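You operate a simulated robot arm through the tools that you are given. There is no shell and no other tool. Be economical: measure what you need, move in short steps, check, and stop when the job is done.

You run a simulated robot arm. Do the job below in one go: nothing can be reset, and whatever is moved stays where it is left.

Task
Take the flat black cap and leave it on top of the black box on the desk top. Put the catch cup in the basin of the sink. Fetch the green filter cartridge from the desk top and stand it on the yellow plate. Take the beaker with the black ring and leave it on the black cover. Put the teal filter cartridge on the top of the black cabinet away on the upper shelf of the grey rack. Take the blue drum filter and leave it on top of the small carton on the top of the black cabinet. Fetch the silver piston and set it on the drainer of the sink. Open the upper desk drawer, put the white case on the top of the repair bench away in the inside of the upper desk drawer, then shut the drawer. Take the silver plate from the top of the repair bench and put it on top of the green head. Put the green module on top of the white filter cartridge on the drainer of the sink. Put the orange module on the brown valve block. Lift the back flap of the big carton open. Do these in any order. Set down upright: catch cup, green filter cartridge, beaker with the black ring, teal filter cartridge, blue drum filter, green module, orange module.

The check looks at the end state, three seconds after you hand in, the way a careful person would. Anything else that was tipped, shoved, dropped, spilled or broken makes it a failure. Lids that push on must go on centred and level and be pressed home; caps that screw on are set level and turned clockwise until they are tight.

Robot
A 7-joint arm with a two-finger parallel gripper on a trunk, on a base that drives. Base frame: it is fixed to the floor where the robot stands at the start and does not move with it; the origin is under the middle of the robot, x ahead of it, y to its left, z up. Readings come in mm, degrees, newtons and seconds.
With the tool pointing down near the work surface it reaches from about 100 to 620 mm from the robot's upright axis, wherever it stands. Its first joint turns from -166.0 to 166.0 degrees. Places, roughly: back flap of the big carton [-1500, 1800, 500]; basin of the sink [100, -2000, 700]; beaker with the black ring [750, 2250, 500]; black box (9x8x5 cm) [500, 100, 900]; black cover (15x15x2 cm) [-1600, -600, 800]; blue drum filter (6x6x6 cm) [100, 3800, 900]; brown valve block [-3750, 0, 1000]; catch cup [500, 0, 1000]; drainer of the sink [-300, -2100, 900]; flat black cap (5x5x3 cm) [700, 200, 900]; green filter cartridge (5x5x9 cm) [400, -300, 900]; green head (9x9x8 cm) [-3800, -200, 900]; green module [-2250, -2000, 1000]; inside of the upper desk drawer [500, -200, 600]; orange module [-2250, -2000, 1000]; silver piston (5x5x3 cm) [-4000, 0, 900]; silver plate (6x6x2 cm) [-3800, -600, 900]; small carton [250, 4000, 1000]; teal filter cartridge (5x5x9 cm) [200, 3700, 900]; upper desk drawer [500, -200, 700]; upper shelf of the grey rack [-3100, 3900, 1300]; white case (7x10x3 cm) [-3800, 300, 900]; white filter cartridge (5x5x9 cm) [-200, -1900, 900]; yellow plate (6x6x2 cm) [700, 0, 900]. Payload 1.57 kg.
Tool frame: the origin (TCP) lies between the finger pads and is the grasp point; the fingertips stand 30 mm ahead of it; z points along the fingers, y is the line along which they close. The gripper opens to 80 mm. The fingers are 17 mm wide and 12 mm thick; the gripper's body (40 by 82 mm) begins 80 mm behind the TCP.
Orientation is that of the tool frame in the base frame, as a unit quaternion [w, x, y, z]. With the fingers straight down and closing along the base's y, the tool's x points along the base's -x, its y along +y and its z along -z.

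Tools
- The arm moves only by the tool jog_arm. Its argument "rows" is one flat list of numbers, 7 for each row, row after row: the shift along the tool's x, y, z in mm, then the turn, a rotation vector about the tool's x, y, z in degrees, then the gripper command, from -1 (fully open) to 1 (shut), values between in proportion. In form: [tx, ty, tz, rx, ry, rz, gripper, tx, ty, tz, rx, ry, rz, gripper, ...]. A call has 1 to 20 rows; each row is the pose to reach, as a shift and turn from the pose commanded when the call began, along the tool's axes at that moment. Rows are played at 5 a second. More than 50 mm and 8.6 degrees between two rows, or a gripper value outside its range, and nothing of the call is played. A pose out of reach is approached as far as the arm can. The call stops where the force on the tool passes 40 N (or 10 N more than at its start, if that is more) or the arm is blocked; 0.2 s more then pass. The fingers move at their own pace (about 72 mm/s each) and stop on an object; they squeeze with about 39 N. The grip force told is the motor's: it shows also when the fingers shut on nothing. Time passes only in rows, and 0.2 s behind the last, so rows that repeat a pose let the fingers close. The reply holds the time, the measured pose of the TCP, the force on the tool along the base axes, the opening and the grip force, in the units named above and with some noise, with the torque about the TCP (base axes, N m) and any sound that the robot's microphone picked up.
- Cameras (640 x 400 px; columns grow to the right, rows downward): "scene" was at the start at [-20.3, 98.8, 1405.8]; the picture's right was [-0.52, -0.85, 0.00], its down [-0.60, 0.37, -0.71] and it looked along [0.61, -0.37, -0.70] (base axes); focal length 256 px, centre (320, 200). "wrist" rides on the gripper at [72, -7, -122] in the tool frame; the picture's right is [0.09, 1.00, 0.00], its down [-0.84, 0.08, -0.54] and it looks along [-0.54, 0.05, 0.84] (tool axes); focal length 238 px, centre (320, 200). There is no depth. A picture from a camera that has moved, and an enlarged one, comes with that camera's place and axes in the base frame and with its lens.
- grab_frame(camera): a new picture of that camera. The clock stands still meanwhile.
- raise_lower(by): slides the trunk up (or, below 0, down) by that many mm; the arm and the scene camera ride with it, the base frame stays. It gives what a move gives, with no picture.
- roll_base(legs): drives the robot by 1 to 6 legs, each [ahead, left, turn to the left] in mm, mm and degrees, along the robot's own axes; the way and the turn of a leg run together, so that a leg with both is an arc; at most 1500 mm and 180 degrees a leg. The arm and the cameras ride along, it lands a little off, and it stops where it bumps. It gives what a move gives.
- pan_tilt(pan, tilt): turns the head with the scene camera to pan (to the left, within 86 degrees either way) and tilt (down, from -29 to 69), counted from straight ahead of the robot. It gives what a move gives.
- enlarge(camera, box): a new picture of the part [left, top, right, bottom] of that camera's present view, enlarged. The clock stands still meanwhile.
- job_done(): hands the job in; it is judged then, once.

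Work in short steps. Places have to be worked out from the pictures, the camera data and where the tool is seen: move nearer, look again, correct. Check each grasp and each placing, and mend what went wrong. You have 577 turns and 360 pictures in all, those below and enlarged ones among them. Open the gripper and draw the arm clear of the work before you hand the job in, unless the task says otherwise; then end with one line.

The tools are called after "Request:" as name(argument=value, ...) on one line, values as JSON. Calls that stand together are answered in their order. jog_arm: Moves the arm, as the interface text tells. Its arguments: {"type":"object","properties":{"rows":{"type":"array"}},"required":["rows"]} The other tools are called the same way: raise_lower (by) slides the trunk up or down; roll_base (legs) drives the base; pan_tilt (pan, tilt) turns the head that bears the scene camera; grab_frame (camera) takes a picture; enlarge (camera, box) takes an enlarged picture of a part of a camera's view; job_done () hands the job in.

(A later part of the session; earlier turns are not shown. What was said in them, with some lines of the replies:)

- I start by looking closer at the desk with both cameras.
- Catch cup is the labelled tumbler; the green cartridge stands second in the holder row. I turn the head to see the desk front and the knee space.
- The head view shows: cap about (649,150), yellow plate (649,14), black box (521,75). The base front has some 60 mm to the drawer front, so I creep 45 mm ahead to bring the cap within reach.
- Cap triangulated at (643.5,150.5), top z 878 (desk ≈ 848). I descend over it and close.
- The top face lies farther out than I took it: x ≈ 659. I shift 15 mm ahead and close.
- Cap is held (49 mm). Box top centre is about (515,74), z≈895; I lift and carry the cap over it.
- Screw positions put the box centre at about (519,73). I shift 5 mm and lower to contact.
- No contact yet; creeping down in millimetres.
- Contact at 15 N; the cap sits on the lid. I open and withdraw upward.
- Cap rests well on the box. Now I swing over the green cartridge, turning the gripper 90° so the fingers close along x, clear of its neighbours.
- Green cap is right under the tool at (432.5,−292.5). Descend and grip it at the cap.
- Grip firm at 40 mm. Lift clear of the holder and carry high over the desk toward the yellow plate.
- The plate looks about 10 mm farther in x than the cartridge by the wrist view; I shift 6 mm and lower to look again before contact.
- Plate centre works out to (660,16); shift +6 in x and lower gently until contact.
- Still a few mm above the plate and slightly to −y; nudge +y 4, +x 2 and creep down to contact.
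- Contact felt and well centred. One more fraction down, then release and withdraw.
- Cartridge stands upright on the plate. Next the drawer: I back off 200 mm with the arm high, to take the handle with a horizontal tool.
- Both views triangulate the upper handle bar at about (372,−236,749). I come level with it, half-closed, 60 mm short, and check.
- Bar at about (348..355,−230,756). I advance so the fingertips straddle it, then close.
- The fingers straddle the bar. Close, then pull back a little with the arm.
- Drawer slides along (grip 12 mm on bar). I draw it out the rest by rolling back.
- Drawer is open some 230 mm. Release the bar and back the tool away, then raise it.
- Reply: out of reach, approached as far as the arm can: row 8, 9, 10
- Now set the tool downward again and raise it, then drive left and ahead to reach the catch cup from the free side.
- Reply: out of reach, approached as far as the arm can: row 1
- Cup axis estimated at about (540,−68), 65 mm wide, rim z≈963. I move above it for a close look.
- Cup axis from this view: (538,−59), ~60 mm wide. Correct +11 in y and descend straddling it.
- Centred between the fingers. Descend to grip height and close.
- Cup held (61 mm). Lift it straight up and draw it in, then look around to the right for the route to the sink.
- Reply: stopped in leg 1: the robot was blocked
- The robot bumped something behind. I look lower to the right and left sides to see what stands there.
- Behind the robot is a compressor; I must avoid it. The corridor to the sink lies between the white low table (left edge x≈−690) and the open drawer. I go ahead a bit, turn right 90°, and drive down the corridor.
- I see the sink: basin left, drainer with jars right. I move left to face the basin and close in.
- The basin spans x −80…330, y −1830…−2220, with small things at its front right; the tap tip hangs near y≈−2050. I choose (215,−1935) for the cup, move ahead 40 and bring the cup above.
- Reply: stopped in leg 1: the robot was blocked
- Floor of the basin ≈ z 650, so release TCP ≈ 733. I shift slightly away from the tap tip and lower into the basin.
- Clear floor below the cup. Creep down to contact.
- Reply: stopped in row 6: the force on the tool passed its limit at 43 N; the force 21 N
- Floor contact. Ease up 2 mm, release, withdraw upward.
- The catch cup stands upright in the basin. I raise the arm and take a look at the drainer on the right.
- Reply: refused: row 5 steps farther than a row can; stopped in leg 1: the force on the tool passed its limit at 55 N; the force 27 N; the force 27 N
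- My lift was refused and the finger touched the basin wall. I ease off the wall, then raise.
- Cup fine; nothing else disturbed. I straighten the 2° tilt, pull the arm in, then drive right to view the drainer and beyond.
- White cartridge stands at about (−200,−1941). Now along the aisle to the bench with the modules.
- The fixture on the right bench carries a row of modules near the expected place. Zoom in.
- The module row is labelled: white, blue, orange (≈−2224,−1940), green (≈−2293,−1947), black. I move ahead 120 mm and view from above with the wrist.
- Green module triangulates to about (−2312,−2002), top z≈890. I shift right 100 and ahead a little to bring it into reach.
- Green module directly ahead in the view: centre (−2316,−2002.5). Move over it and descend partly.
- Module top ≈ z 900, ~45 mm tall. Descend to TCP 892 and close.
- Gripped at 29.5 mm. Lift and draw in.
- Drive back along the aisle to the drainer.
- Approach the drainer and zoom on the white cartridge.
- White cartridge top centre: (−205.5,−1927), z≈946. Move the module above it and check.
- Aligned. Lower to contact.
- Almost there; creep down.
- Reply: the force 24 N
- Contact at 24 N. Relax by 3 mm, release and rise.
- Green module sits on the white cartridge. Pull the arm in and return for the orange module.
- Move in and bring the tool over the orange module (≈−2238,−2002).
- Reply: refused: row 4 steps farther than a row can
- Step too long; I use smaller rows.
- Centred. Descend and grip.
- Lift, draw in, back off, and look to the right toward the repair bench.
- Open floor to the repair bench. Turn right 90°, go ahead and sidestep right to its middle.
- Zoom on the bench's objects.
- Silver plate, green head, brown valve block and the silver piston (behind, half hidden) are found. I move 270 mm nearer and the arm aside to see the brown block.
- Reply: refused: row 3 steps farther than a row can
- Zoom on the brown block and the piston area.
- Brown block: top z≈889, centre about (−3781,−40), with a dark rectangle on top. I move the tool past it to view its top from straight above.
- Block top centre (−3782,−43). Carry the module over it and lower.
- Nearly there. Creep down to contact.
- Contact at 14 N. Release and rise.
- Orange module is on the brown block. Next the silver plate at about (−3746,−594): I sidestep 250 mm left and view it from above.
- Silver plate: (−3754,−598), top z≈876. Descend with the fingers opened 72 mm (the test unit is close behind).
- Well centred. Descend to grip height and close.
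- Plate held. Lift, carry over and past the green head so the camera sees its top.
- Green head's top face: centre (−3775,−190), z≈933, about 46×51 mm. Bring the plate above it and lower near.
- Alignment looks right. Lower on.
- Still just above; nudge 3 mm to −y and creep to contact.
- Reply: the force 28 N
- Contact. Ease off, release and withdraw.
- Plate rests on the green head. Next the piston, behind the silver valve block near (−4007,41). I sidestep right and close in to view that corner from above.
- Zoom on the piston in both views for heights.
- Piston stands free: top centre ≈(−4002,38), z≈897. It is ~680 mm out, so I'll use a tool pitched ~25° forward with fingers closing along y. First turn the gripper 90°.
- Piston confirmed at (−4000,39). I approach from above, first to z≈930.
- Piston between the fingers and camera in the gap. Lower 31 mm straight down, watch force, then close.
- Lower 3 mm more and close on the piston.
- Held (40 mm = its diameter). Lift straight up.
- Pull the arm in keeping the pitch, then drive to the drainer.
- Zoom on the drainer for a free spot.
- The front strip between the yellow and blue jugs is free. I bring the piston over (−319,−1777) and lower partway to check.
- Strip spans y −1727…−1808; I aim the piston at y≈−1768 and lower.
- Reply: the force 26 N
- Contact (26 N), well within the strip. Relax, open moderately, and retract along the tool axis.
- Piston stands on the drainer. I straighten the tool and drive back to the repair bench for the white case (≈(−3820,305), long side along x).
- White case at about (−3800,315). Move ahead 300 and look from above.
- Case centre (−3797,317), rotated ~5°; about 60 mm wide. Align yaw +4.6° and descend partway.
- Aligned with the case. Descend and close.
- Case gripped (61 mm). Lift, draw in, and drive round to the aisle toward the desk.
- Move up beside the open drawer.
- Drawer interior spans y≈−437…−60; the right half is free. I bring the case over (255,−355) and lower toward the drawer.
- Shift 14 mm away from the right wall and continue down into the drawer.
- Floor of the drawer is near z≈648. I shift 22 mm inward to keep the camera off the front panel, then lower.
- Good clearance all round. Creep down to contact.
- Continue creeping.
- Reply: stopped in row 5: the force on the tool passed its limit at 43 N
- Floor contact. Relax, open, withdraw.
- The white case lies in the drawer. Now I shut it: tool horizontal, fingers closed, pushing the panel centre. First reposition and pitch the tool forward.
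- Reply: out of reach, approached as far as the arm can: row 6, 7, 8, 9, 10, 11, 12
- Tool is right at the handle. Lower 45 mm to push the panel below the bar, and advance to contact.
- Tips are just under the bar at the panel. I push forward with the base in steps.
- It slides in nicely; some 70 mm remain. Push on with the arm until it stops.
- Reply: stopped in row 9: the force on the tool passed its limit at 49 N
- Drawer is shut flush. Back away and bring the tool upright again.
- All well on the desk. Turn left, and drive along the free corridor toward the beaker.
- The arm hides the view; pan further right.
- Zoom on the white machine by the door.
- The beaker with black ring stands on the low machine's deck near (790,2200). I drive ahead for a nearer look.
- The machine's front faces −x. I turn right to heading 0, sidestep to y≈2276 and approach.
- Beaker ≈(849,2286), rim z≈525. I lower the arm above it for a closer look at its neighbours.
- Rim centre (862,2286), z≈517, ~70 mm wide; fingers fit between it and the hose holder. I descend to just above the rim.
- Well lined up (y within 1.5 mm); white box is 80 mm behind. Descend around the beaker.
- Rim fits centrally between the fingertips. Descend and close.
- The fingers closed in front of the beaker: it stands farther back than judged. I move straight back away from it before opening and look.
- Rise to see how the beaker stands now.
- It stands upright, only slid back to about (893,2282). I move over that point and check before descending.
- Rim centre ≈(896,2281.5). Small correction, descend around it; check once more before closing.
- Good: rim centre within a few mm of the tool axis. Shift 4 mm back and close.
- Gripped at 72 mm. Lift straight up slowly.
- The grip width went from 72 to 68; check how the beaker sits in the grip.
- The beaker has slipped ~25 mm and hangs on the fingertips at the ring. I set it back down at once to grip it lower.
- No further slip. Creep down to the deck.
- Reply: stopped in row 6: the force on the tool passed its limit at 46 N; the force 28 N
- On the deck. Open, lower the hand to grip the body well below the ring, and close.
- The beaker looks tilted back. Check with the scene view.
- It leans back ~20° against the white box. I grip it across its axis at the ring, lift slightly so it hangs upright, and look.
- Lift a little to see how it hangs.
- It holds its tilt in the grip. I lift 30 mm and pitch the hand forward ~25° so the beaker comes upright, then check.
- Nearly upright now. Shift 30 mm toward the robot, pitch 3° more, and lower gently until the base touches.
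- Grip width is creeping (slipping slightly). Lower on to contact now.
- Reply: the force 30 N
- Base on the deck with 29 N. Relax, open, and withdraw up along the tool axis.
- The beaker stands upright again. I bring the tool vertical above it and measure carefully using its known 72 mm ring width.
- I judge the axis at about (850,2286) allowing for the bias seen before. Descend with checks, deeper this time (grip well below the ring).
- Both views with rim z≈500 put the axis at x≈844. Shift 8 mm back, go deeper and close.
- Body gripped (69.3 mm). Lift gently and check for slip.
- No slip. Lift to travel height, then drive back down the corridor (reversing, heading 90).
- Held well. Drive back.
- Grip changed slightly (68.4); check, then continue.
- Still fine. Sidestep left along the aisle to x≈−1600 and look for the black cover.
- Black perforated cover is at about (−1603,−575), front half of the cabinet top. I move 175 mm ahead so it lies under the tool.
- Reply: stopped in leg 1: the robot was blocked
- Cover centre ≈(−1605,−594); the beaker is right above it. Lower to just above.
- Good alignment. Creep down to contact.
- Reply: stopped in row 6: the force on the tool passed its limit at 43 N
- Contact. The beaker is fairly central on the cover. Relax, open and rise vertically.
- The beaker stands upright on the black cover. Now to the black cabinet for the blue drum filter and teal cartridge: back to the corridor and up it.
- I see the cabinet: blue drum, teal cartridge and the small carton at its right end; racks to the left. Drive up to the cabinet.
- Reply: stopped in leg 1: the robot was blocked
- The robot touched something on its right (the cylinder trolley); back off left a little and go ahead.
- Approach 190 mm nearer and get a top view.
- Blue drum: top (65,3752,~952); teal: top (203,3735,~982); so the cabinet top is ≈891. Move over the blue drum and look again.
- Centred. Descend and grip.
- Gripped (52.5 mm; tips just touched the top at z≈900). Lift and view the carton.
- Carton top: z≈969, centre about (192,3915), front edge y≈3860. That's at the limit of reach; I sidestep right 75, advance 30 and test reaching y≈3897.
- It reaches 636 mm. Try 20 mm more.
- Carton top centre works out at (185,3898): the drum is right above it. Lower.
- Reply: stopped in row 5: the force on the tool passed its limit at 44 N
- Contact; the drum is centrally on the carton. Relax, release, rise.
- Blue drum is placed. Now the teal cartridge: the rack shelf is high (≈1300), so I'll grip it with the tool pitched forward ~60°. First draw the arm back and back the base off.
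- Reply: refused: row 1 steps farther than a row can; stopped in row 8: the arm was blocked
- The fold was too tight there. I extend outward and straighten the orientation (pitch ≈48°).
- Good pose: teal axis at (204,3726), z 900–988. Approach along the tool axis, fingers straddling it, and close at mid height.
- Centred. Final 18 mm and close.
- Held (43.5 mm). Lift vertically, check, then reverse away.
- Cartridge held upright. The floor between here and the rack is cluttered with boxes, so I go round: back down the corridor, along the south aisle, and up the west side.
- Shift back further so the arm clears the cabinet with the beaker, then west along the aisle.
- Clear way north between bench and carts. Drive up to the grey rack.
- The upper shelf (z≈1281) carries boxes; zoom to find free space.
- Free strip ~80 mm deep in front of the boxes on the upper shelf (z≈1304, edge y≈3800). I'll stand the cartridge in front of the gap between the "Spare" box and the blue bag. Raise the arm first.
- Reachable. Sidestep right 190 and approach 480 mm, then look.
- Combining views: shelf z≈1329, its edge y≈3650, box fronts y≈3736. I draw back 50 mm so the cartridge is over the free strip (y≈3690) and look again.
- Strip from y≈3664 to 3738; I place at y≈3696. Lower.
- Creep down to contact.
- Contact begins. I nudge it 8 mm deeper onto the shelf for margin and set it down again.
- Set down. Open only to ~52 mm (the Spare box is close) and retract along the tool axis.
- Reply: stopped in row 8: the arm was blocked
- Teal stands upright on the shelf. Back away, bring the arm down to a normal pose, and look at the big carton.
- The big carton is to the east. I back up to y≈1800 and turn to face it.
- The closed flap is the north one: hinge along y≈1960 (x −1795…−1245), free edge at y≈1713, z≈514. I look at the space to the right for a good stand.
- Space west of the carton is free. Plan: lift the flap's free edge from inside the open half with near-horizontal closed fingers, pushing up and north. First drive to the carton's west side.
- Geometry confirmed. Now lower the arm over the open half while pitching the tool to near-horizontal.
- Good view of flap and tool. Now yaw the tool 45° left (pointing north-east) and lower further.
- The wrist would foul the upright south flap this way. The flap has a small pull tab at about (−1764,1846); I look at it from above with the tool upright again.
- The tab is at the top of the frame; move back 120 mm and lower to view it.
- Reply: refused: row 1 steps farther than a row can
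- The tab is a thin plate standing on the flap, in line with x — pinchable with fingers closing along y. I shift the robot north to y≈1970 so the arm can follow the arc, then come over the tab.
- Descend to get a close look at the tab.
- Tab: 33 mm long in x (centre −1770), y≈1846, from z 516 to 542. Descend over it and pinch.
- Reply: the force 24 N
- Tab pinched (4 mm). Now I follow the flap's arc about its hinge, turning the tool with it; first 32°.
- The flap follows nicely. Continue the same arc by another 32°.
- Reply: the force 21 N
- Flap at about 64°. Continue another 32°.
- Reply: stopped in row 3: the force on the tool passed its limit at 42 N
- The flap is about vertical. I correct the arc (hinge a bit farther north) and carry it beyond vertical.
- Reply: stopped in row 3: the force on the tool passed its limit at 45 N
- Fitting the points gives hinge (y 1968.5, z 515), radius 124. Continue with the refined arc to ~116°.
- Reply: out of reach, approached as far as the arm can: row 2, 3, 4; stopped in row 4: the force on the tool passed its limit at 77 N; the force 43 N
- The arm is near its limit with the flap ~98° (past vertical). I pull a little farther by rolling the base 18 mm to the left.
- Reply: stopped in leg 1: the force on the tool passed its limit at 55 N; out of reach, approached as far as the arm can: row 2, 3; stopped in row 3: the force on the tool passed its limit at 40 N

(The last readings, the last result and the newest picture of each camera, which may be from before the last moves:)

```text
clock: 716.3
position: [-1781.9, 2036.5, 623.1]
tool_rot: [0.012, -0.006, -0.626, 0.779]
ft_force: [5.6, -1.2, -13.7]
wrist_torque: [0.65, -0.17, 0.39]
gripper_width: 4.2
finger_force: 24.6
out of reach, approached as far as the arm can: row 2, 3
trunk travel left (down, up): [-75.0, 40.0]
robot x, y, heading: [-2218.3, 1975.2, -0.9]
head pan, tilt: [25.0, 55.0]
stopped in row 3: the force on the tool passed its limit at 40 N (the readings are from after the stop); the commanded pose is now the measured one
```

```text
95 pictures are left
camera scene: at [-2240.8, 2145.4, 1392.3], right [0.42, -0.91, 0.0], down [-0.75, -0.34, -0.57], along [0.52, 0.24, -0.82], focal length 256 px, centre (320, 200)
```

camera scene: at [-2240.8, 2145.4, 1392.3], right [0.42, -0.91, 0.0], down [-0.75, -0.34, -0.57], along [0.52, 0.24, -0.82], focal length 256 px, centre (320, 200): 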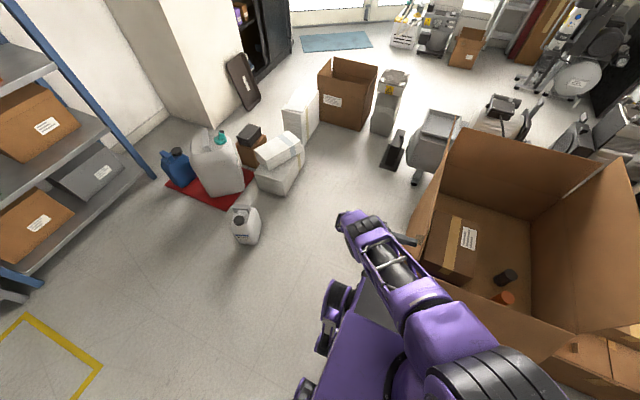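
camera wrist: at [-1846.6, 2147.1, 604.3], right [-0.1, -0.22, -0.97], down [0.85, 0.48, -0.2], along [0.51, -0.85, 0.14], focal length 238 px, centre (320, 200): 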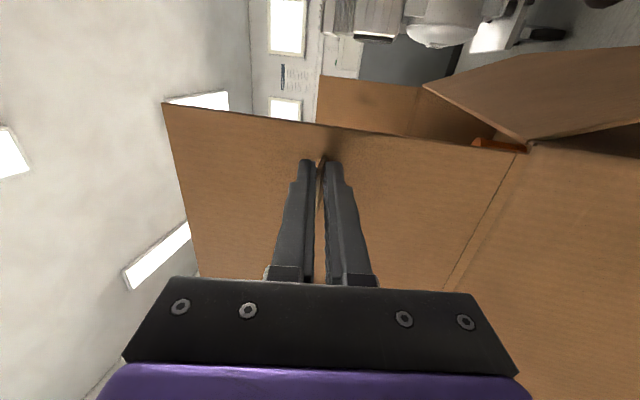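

Flap is ~106° open. Release the tab and slide the fingers off westward so the flap can fall open.

Request:
jog_arm(rows=[0, 0, 0, 0, 0, 0, 0.5, 0, 0, 0, 0, 0, 0, 0.3, 25, 0, 0, 0, 0, 0, 0.3, 60, 0, -10, 0, 0, 0, 0.3, 100, 0, -20, 0, 0, 0, 0.3, 130, 0, -40, 0, 0, 0, 0.3])

Request:
grab_frame(camera="scene")

```text
clock: 717.8
position: [-1905.0, 2078.0, 617.5]
tool_rot: [0.003, -0.009, -0.624, 0.782]
ft_force: [5.7, -0.1, -1.1]
wrist_torque: [-0.07, -0.23, -0.12]
gripper_width: 29.2
finger_force: 1.1
trunk travel left (down, up): [-75.0, 40.0]
robot x, y, heading: [-2218.0, 1974.4, -0.4]
head pan, tilt: [25.0, 55.0]
stopped in row 6: the force on the tool passed its limit at 45 N (the readings are from after the stop); the commanded pose is now the measured one
```

```text
94 pictures are left
camera scene: at [-2242.2, 2145.5, 1391.9], right [0.42, -0.91, 0.0], down [-0.75, -0.34, -0.57], along [0.52, 0.24, -0.82], focal length 256 px, centre (320, 200)
```

scene: 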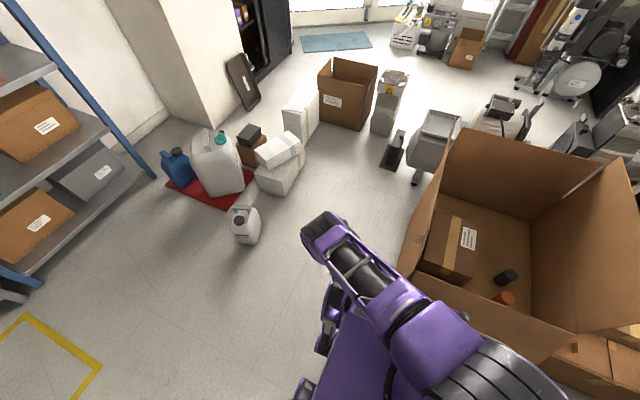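

The hand touched the robot's own base edge probably; raise it clear and look at the flap.

Request:
jog_arm(rows=[0, -30, 0, 0, 0, 0, 0.3, 0, -70, 0, 0, 0, 0, 0.3, 0, -115, 0, 0, 0, 0, 0.3, 0, -160, 0, 0, 0, 0, 0.3, 0, -200, 0, 0, 0, 0, 0.3])

Request:
grab_frame(camera="scene")

Request:
grab_frame(camera="wrist")

```text
clock: 719.0
position: [-1908.0, 2122.2, 812.3]
tool_rot: [0.005, -0.009, -0.622, 0.783]
ft_force: [0.1, 0.4, -0.8]
wrist_torque: [0.02, -0.01, 0.0]
gripper_width: 28.2
finger_force: 0.1
trunk travel left (down, up): [-75.0, 40.0]
robot x, y, heading: [-2221.7, 1973.2, -0.7]
head pan, tilt: [25.0, 55.0]
```

```text
93 pictures are left
camera scene: at [-2242.0, 2145.5, 1391.8], right [0.42, -0.91, 0.0], down [-0.75, -0.34, -0.57], along [0.52, 0.24, -0.82], focal length 256 px, centre (320, 200)
```

scene: 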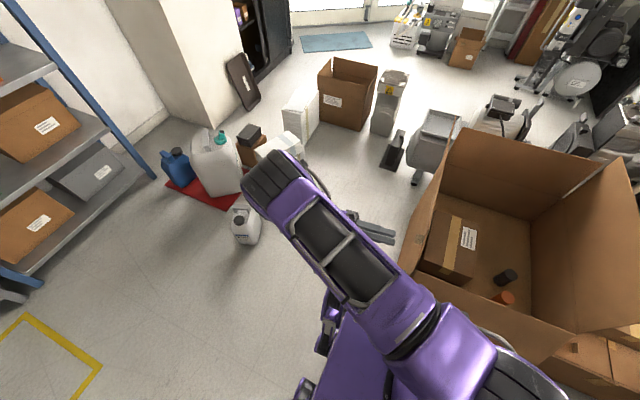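

```text
92 pictures are left
camera wrist: at [-1976.8, 2244.1, 790.4], right [-0.09, -0.22, -0.97], down [0.85, 0.5, -0.19], along [0.52, -0.84, 0.14], focal length 238 px, centre (320, 200)
```

wrist: 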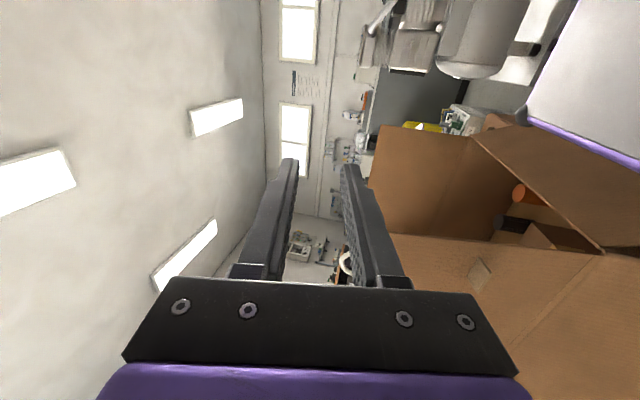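

The flap stays up, past vertical. To make it clearly open I'll push it farther over from inside with closed fingers. First turn the tool back to pointing down.

Request:
jog_arm(rows=[0, -4, -5, -8, 0, 0, 1, 0, -8, -10, -16, 0, 0, 1, 0, -12, -15, -24, 0, 0, 1, 0, -16, -20, -32, 0, 0, 1, 0, -20, -25, -40, 0, 0, 1, 0, -24, -30, -48, 0, 0, 1, 0, -28, -30, -56, 0, 0, 1, 0, -32, -30, -64, 0, 0, 1, 0, -36, -30, -72, 0, 0, 1, 0, -40, -30, -80, 0, 0, 1, 0, -44, -30, -88, 0, 0, 1, 0, -48, -30, -96, 0, 0, 1, 0, -50, -30, -103, 0, 0, 1])

Request:
grab_frame(camera="wrist")

```text
clock: 721.8
position: [-1905.1, 2162.2, 854.1]
tool_rot: [0.004, 0.008, 1.0, 0.002]
ft_force: [0.6, 0.8, -1.3]
wrist_torque: [-0.02, 0.02, 0.01]
gripper_width: 0.2
finger_force: 21.3
trunk travel left (down, up): [-75.0, 40.0]
robot x, y, heading: [-2216.7, 1972.8, -0.4]
head pan, tilt: [25.0, 55.0]
```

```text
91 pictures are left
camera wrist: at [-1978.6, 2157.3, 975.0], right [-0.07, 1.0, 0.0], down [0.83, 0.06, 0.55], along [0.55, 0.04, -0.83], focal length 238 px, centre (320, 200)
```

wrist: 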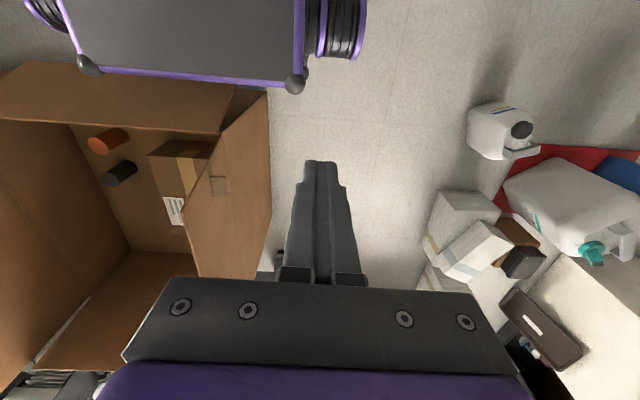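

Request:
enlarge(camera="wrist", box=[120, 60, 320, 300])

```text
1.67 times, centred on (220, 180) of wrist
camera zoom: at [-1978.6, 2157.3, 975.0], right [-0.07, 1.0, 0.0], down [0.83, 0.06, 0.55], along [0.55, 0.04, -0.83], focal length 397 px, centre (487, 233)
```

zoom: 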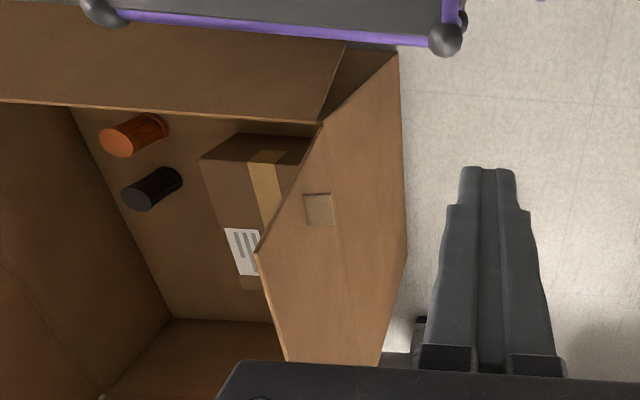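

The flap stands at ~100°. I go over it to the inside and push it outward to ~135°.

Request:
jog_arm(rows=[-28, -36, -6, 0, 0, 0, 1, -56, -72, -6, 0, 0, 0, 1, -84, -108, -6, 0, 0, 0, 1, -112, -144, -6, 0, 0, 0, 1, -140, -180, -6, 0, 0, 0, 1, -165, -214, -6, 0, 0, 0, 1, -165, -214, 40, 0, 0, 0, 1, -165, -214, 85, 0, 0, 0, 1, -165, -214, 130, 0, 0, 0, 1])

Request:
grab_frame(camera="wrist")

```text
clock: 723.8
position: [-1744.7, 1945.2, 726.6]
tool_rot: [0.005, 0.008, 1.0, 0.001]
ft_force: [-0.2, 0.1, 1.1]
wrist_torque: [0.0, -0.02, 0.0]
gripper_width: 0.2
finger_force: 21.2
trunk travel left (down, up): [-75.0, 40.0]
robot x, y, heading: [-2221.6, 1976.2, -0.6]
head pan, tilt: [25.0, 55.0]
```

```text
89 pictures are left
camera wrist: at [-1816.8, 1940.1, 847.3], right [-0.07, 1.0, 0.0], down [0.83, 0.06, 0.55], along [0.55, 0.04, -0.83], focal length 238 px, centre (320, 200)
```

wrist: 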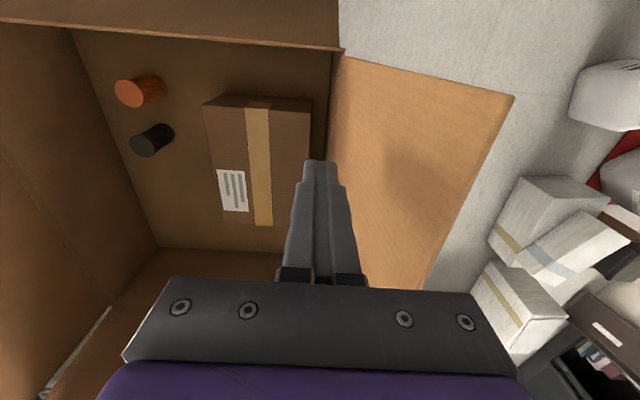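

Inside the flap now. Push north, lowering slightly.

Request:
jog_arm(rows=[0, 30, 5, 0, 0, 0, 1, 0, 55, 12, 0, 0, 0, 1, 0, 75, 20, 0, 0, 0, 1, 0, 95, 28, 0, 0, 0, 1, 0, 115, 36, 0, 0, 0, 1, 0, 135, 44, 0, 0, 0, 1, 0, 155, 52, 0, 0, 0, 1])

Request:
grab_frame(camera="wrist")

Request:
grab_frame(camera="scene")

```text
clock: 724.7
position: [-1742.2, 2019.7, 704.8]
tool_rot: [0.004, 0.015, 1.0, -0.006]
ft_force: [-3.1, -9.2, 11.3]
wrist_torque: [-0.13, 0.18, 0.1]
gripper_width: 0.1
finger_force: 21.3
trunk travel left (down, up): [-75.0, 40.0]
robot x, y, heading: [-2220.6, 1973.6, -0.5]
head pan, tilt: [25.0, 55.0]
stopped in row 4: the force on the tool passed its limit at 55 N (the readings are from after the stop); the commanded pose is now the measured one
```

```text
88 pictures are left
camera wrist: at [-1814.9, 2016.5, 825.9], right [-0.06, 1.0, -0.01], down [0.83, 0.06, 0.55], along [0.55, 0.03, -0.84], focal length 238 px, centre (320, 200)
```

wrist: 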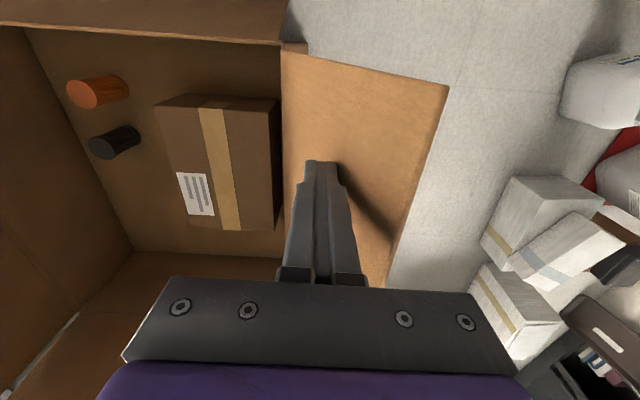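

```text
87 pictures are left
camera scene: at [-2242.8, 2144.7, 1392.1], right [0.41, -0.91, 0.0], down [-0.75, -0.34, -0.57], along [0.52, 0.24, -0.82], focal length 256 px, centre (320, 200)
```

scene: 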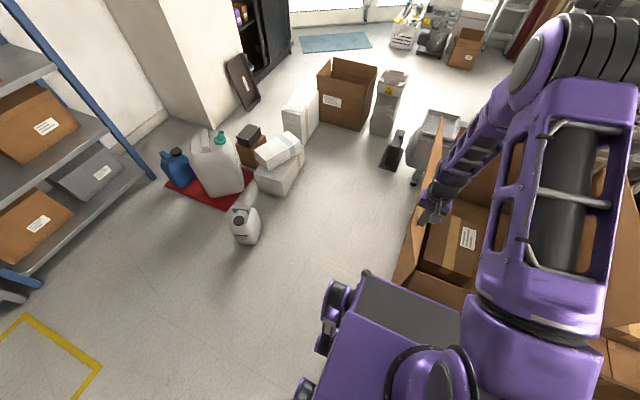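

The flap now resists at about 110° – its stop. I move away from it, rise, open the gripper and check.

Request:
jog_arm(rows=[0, -30, 0, 0, 0, 0, 1, 0, -60, 0, 0, 0, 0, 1, 0, -60, -45, 0, 0, 0, 1, 0, -60, -90, 0, 0, 0, 1, 0, -60, -135, 0, 0, 0, 1, 0, -60, -180, 0, 0, 0, 1, 0, -60, -225, 0, 0, 0, 1, 45, -60, -250, 0, 0, 0, 0, 90, -60, -260, 0, 0, 0, -1, 130, -60, -270, 0, 0, 0, -1])

Request:
roll_base(legs=[[-350, 0, 0]])

Request:
pan_tilt(pan=20, tilt=40)

Request:
grab_frame(camera="scene")

Request:
grab_frame(camera="wrist")

```text
refused: row 8 steps farther than a row can; nothing moved
```

```text
clock: 727.0
position: [-2089.1, 2023.1, 705.1]
tool_rot: [0.004, 0.017, 1.0, -0.005]
ft_force: [0.8, -0.1, 0.5]
wrist_torque: [-0.03, 0.0, 0.02]
gripper_width: 0.0
finger_force: 21.4
trunk travel left (down, up): [-75.0, 40.0]
robot x, y, heading: [-2568.0, 1980.4, -0.7]
head pan, tilt: [25.0, 55.0]
```

```text
clock: 727.8
position: [-2089.7, 2024.4, 703.9]
tool_rot: [0.004, 0.016, 1.0, -0.004]
ft_force: [-0.8, 0.7, 0.3]
wrist_torque: [-0.02, 0.02, 0.02]
gripper_width: 0.1
finger_force: 21.7
trunk travel left (down, up): [-75.0, 40.0]
robot x, y, heading: [-2566.5, 1977.4, -0.8]
head pan, tilt: [20.0, 40.0]
```

```text
86 pictures are left
camera scene: at [-2575.2, 2147.8, 1412.5], right [0.33, -0.94, 0.0], down [-0.61, -0.21, -0.77], along [0.72, 0.25, -0.64], focal length 256 px, centre (320, 200)
```

scene: 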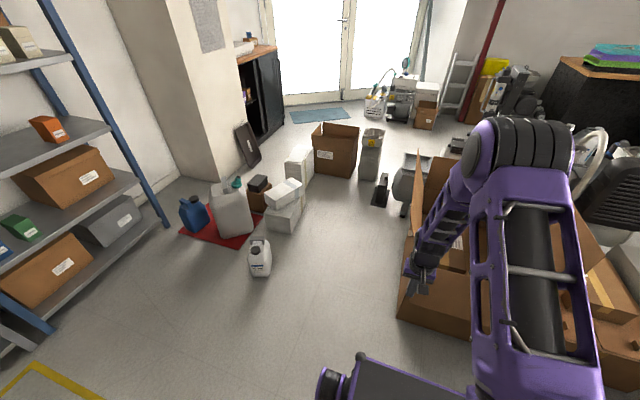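

```text
85 pictures are left
camera wrist: at [-2162.7, 2020.7, 824.9], right [-0.06, 1.0, -0.01], down [0.83, 0.06, 0.55], along [0.55, 0.03, -0.84], focal length 238 px, centre (320, 200)
```

wrist: 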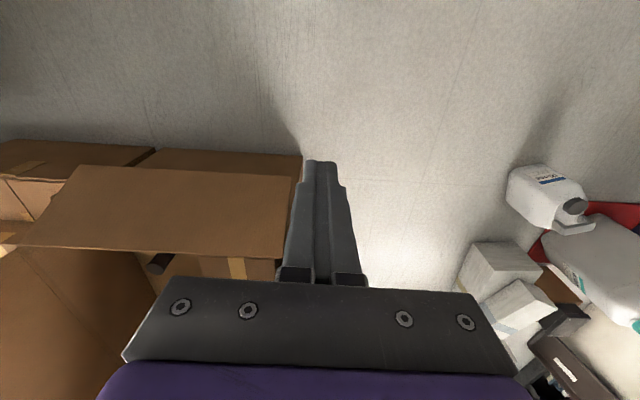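

The base moved with the hand still low, but it slid free. Now raise and open, and look at the carton.

Request:
jog_arm(rows=[0, 0, -45, 0, 0, 0, 0, 0, 0, -90, 0, 0, 0, -1, 0, 0, -135, 0, 0, 0, -1, 0, 0, -180, 0, 0, 0, -1, 0, -30, -215, 0, 0, 0, -1, 0, 0, -250, 0, 0, 0, -1, 0, 40, -270, 0, 0, 0, -1, 0, 85, -280, 0, 0, 0, -1, 0, 130, -290, 0, 0, 0, -1])

Request:
pan_tilt(pan=-12, tilt=45)

Request:
grab_frame(camera="scene")

Request:
grab_frame(camera="wrist")

```text
clock: 729.8
position: [-2088.0, 2155.1, 992.3]
tool_rot: [0.005, 0.016, 1.0, -0.005]
ft_force: [-0.2, -0.5, 0.0]
wrist_torque: [0.01, -0.01, 0.01]
gripper_width: 80.1
finger_force: 0.0
trunk travel left (down, up): [-75.0, 40.0]
robot x, y, heading: [-2569.7, 1973.9, -0.9]
head pan, tilt: [20.0, 40.0]
```

```text
clock: 730.8
position: [-2087.2, 2155.6, 992.5]
tool_rot: [0.005, 0.016, 1.0, -0.005]
ft_force: [0.3, 0.0, -0.2]
wrist_torque: [0.01, -0.02, -0.03]
gripper_width: 80.0
finger_force: 0.0
trunk travel left (down, up): [-75.0, 40.0]
robot x, y, heading: [-2565.3, 1977.7, -0.9]
head pan, tilt: [-12.0, 45.0]
```

```text
84 pictures are left
camera scene: at [-2576.1, 2101.9, 1405.3], right [-0.22, -0.98, 0.0], down [-0.69, 0.16, -0.71], along [0.69, -0.16, -0.71], focal length 256 px, centre (320, 200)
```

scene: 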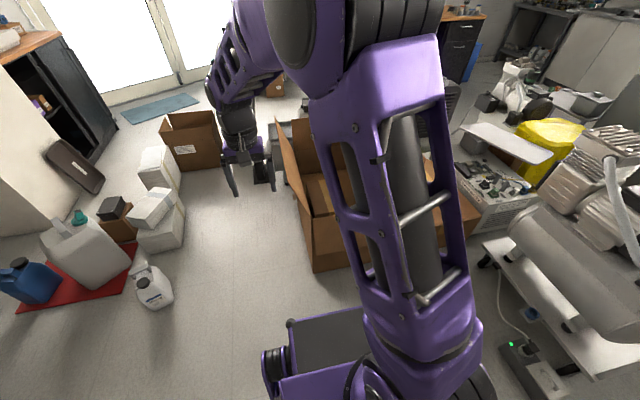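

```text
83 pictures are left
camera wrist: at [-2160.8, 2152.2, 1113.1], right [-0.06, 1.0, -0.01], down [0.83, 0.06, 0.55], along [0.55, 0.03, -0.84], focal length 238 px, centre (320, 200)
```

wrist: 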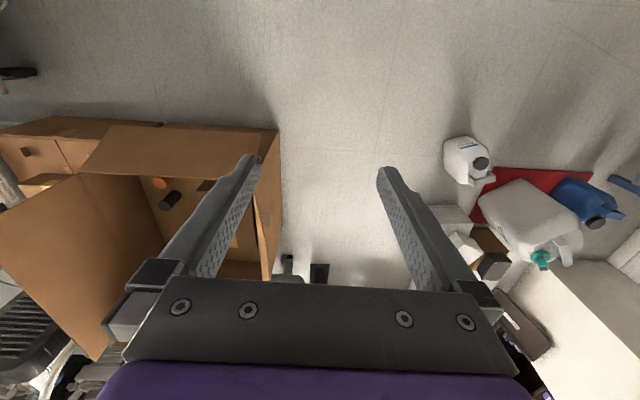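

Request:
enlarge(camera="scene", box=[250, 100, 400, 290])

```text
2.11 times, centred on (325, 195) of scene
camera zoom: at [-2576.1, 2101.9, 1405.3], right [-0.22, -0.98, 0.0], down [-0.69, 0.16, -0.71], along [0.69, -0.16, -0.71], focal length 539 px, centre (310, 210)
```

zoom: 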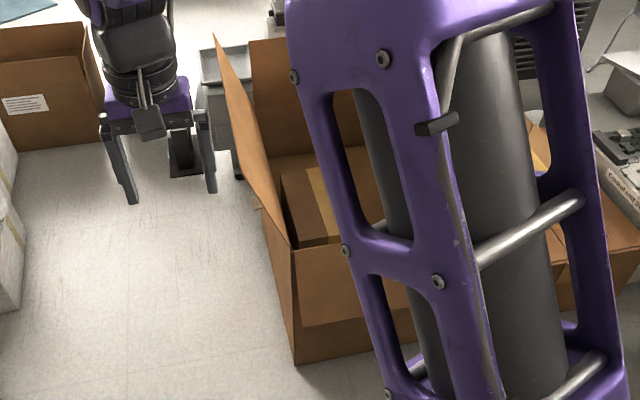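

The back flap stands open at about 110°, the gripper is open and the arm is clear of everything. All twelve items were seen in place after they were set down, so I hand the job in.

Request:
job_done()

```text
The job is handed in.
```

All twelve parts of the job are done and handed in. The base was stopped against furniture four times (compressor, sink cabinet, black-cover cabinet, cylinder trolley), a finger touched the basin wall, and the beaker once leaned on its machine; I saw nothing tipped or broken.
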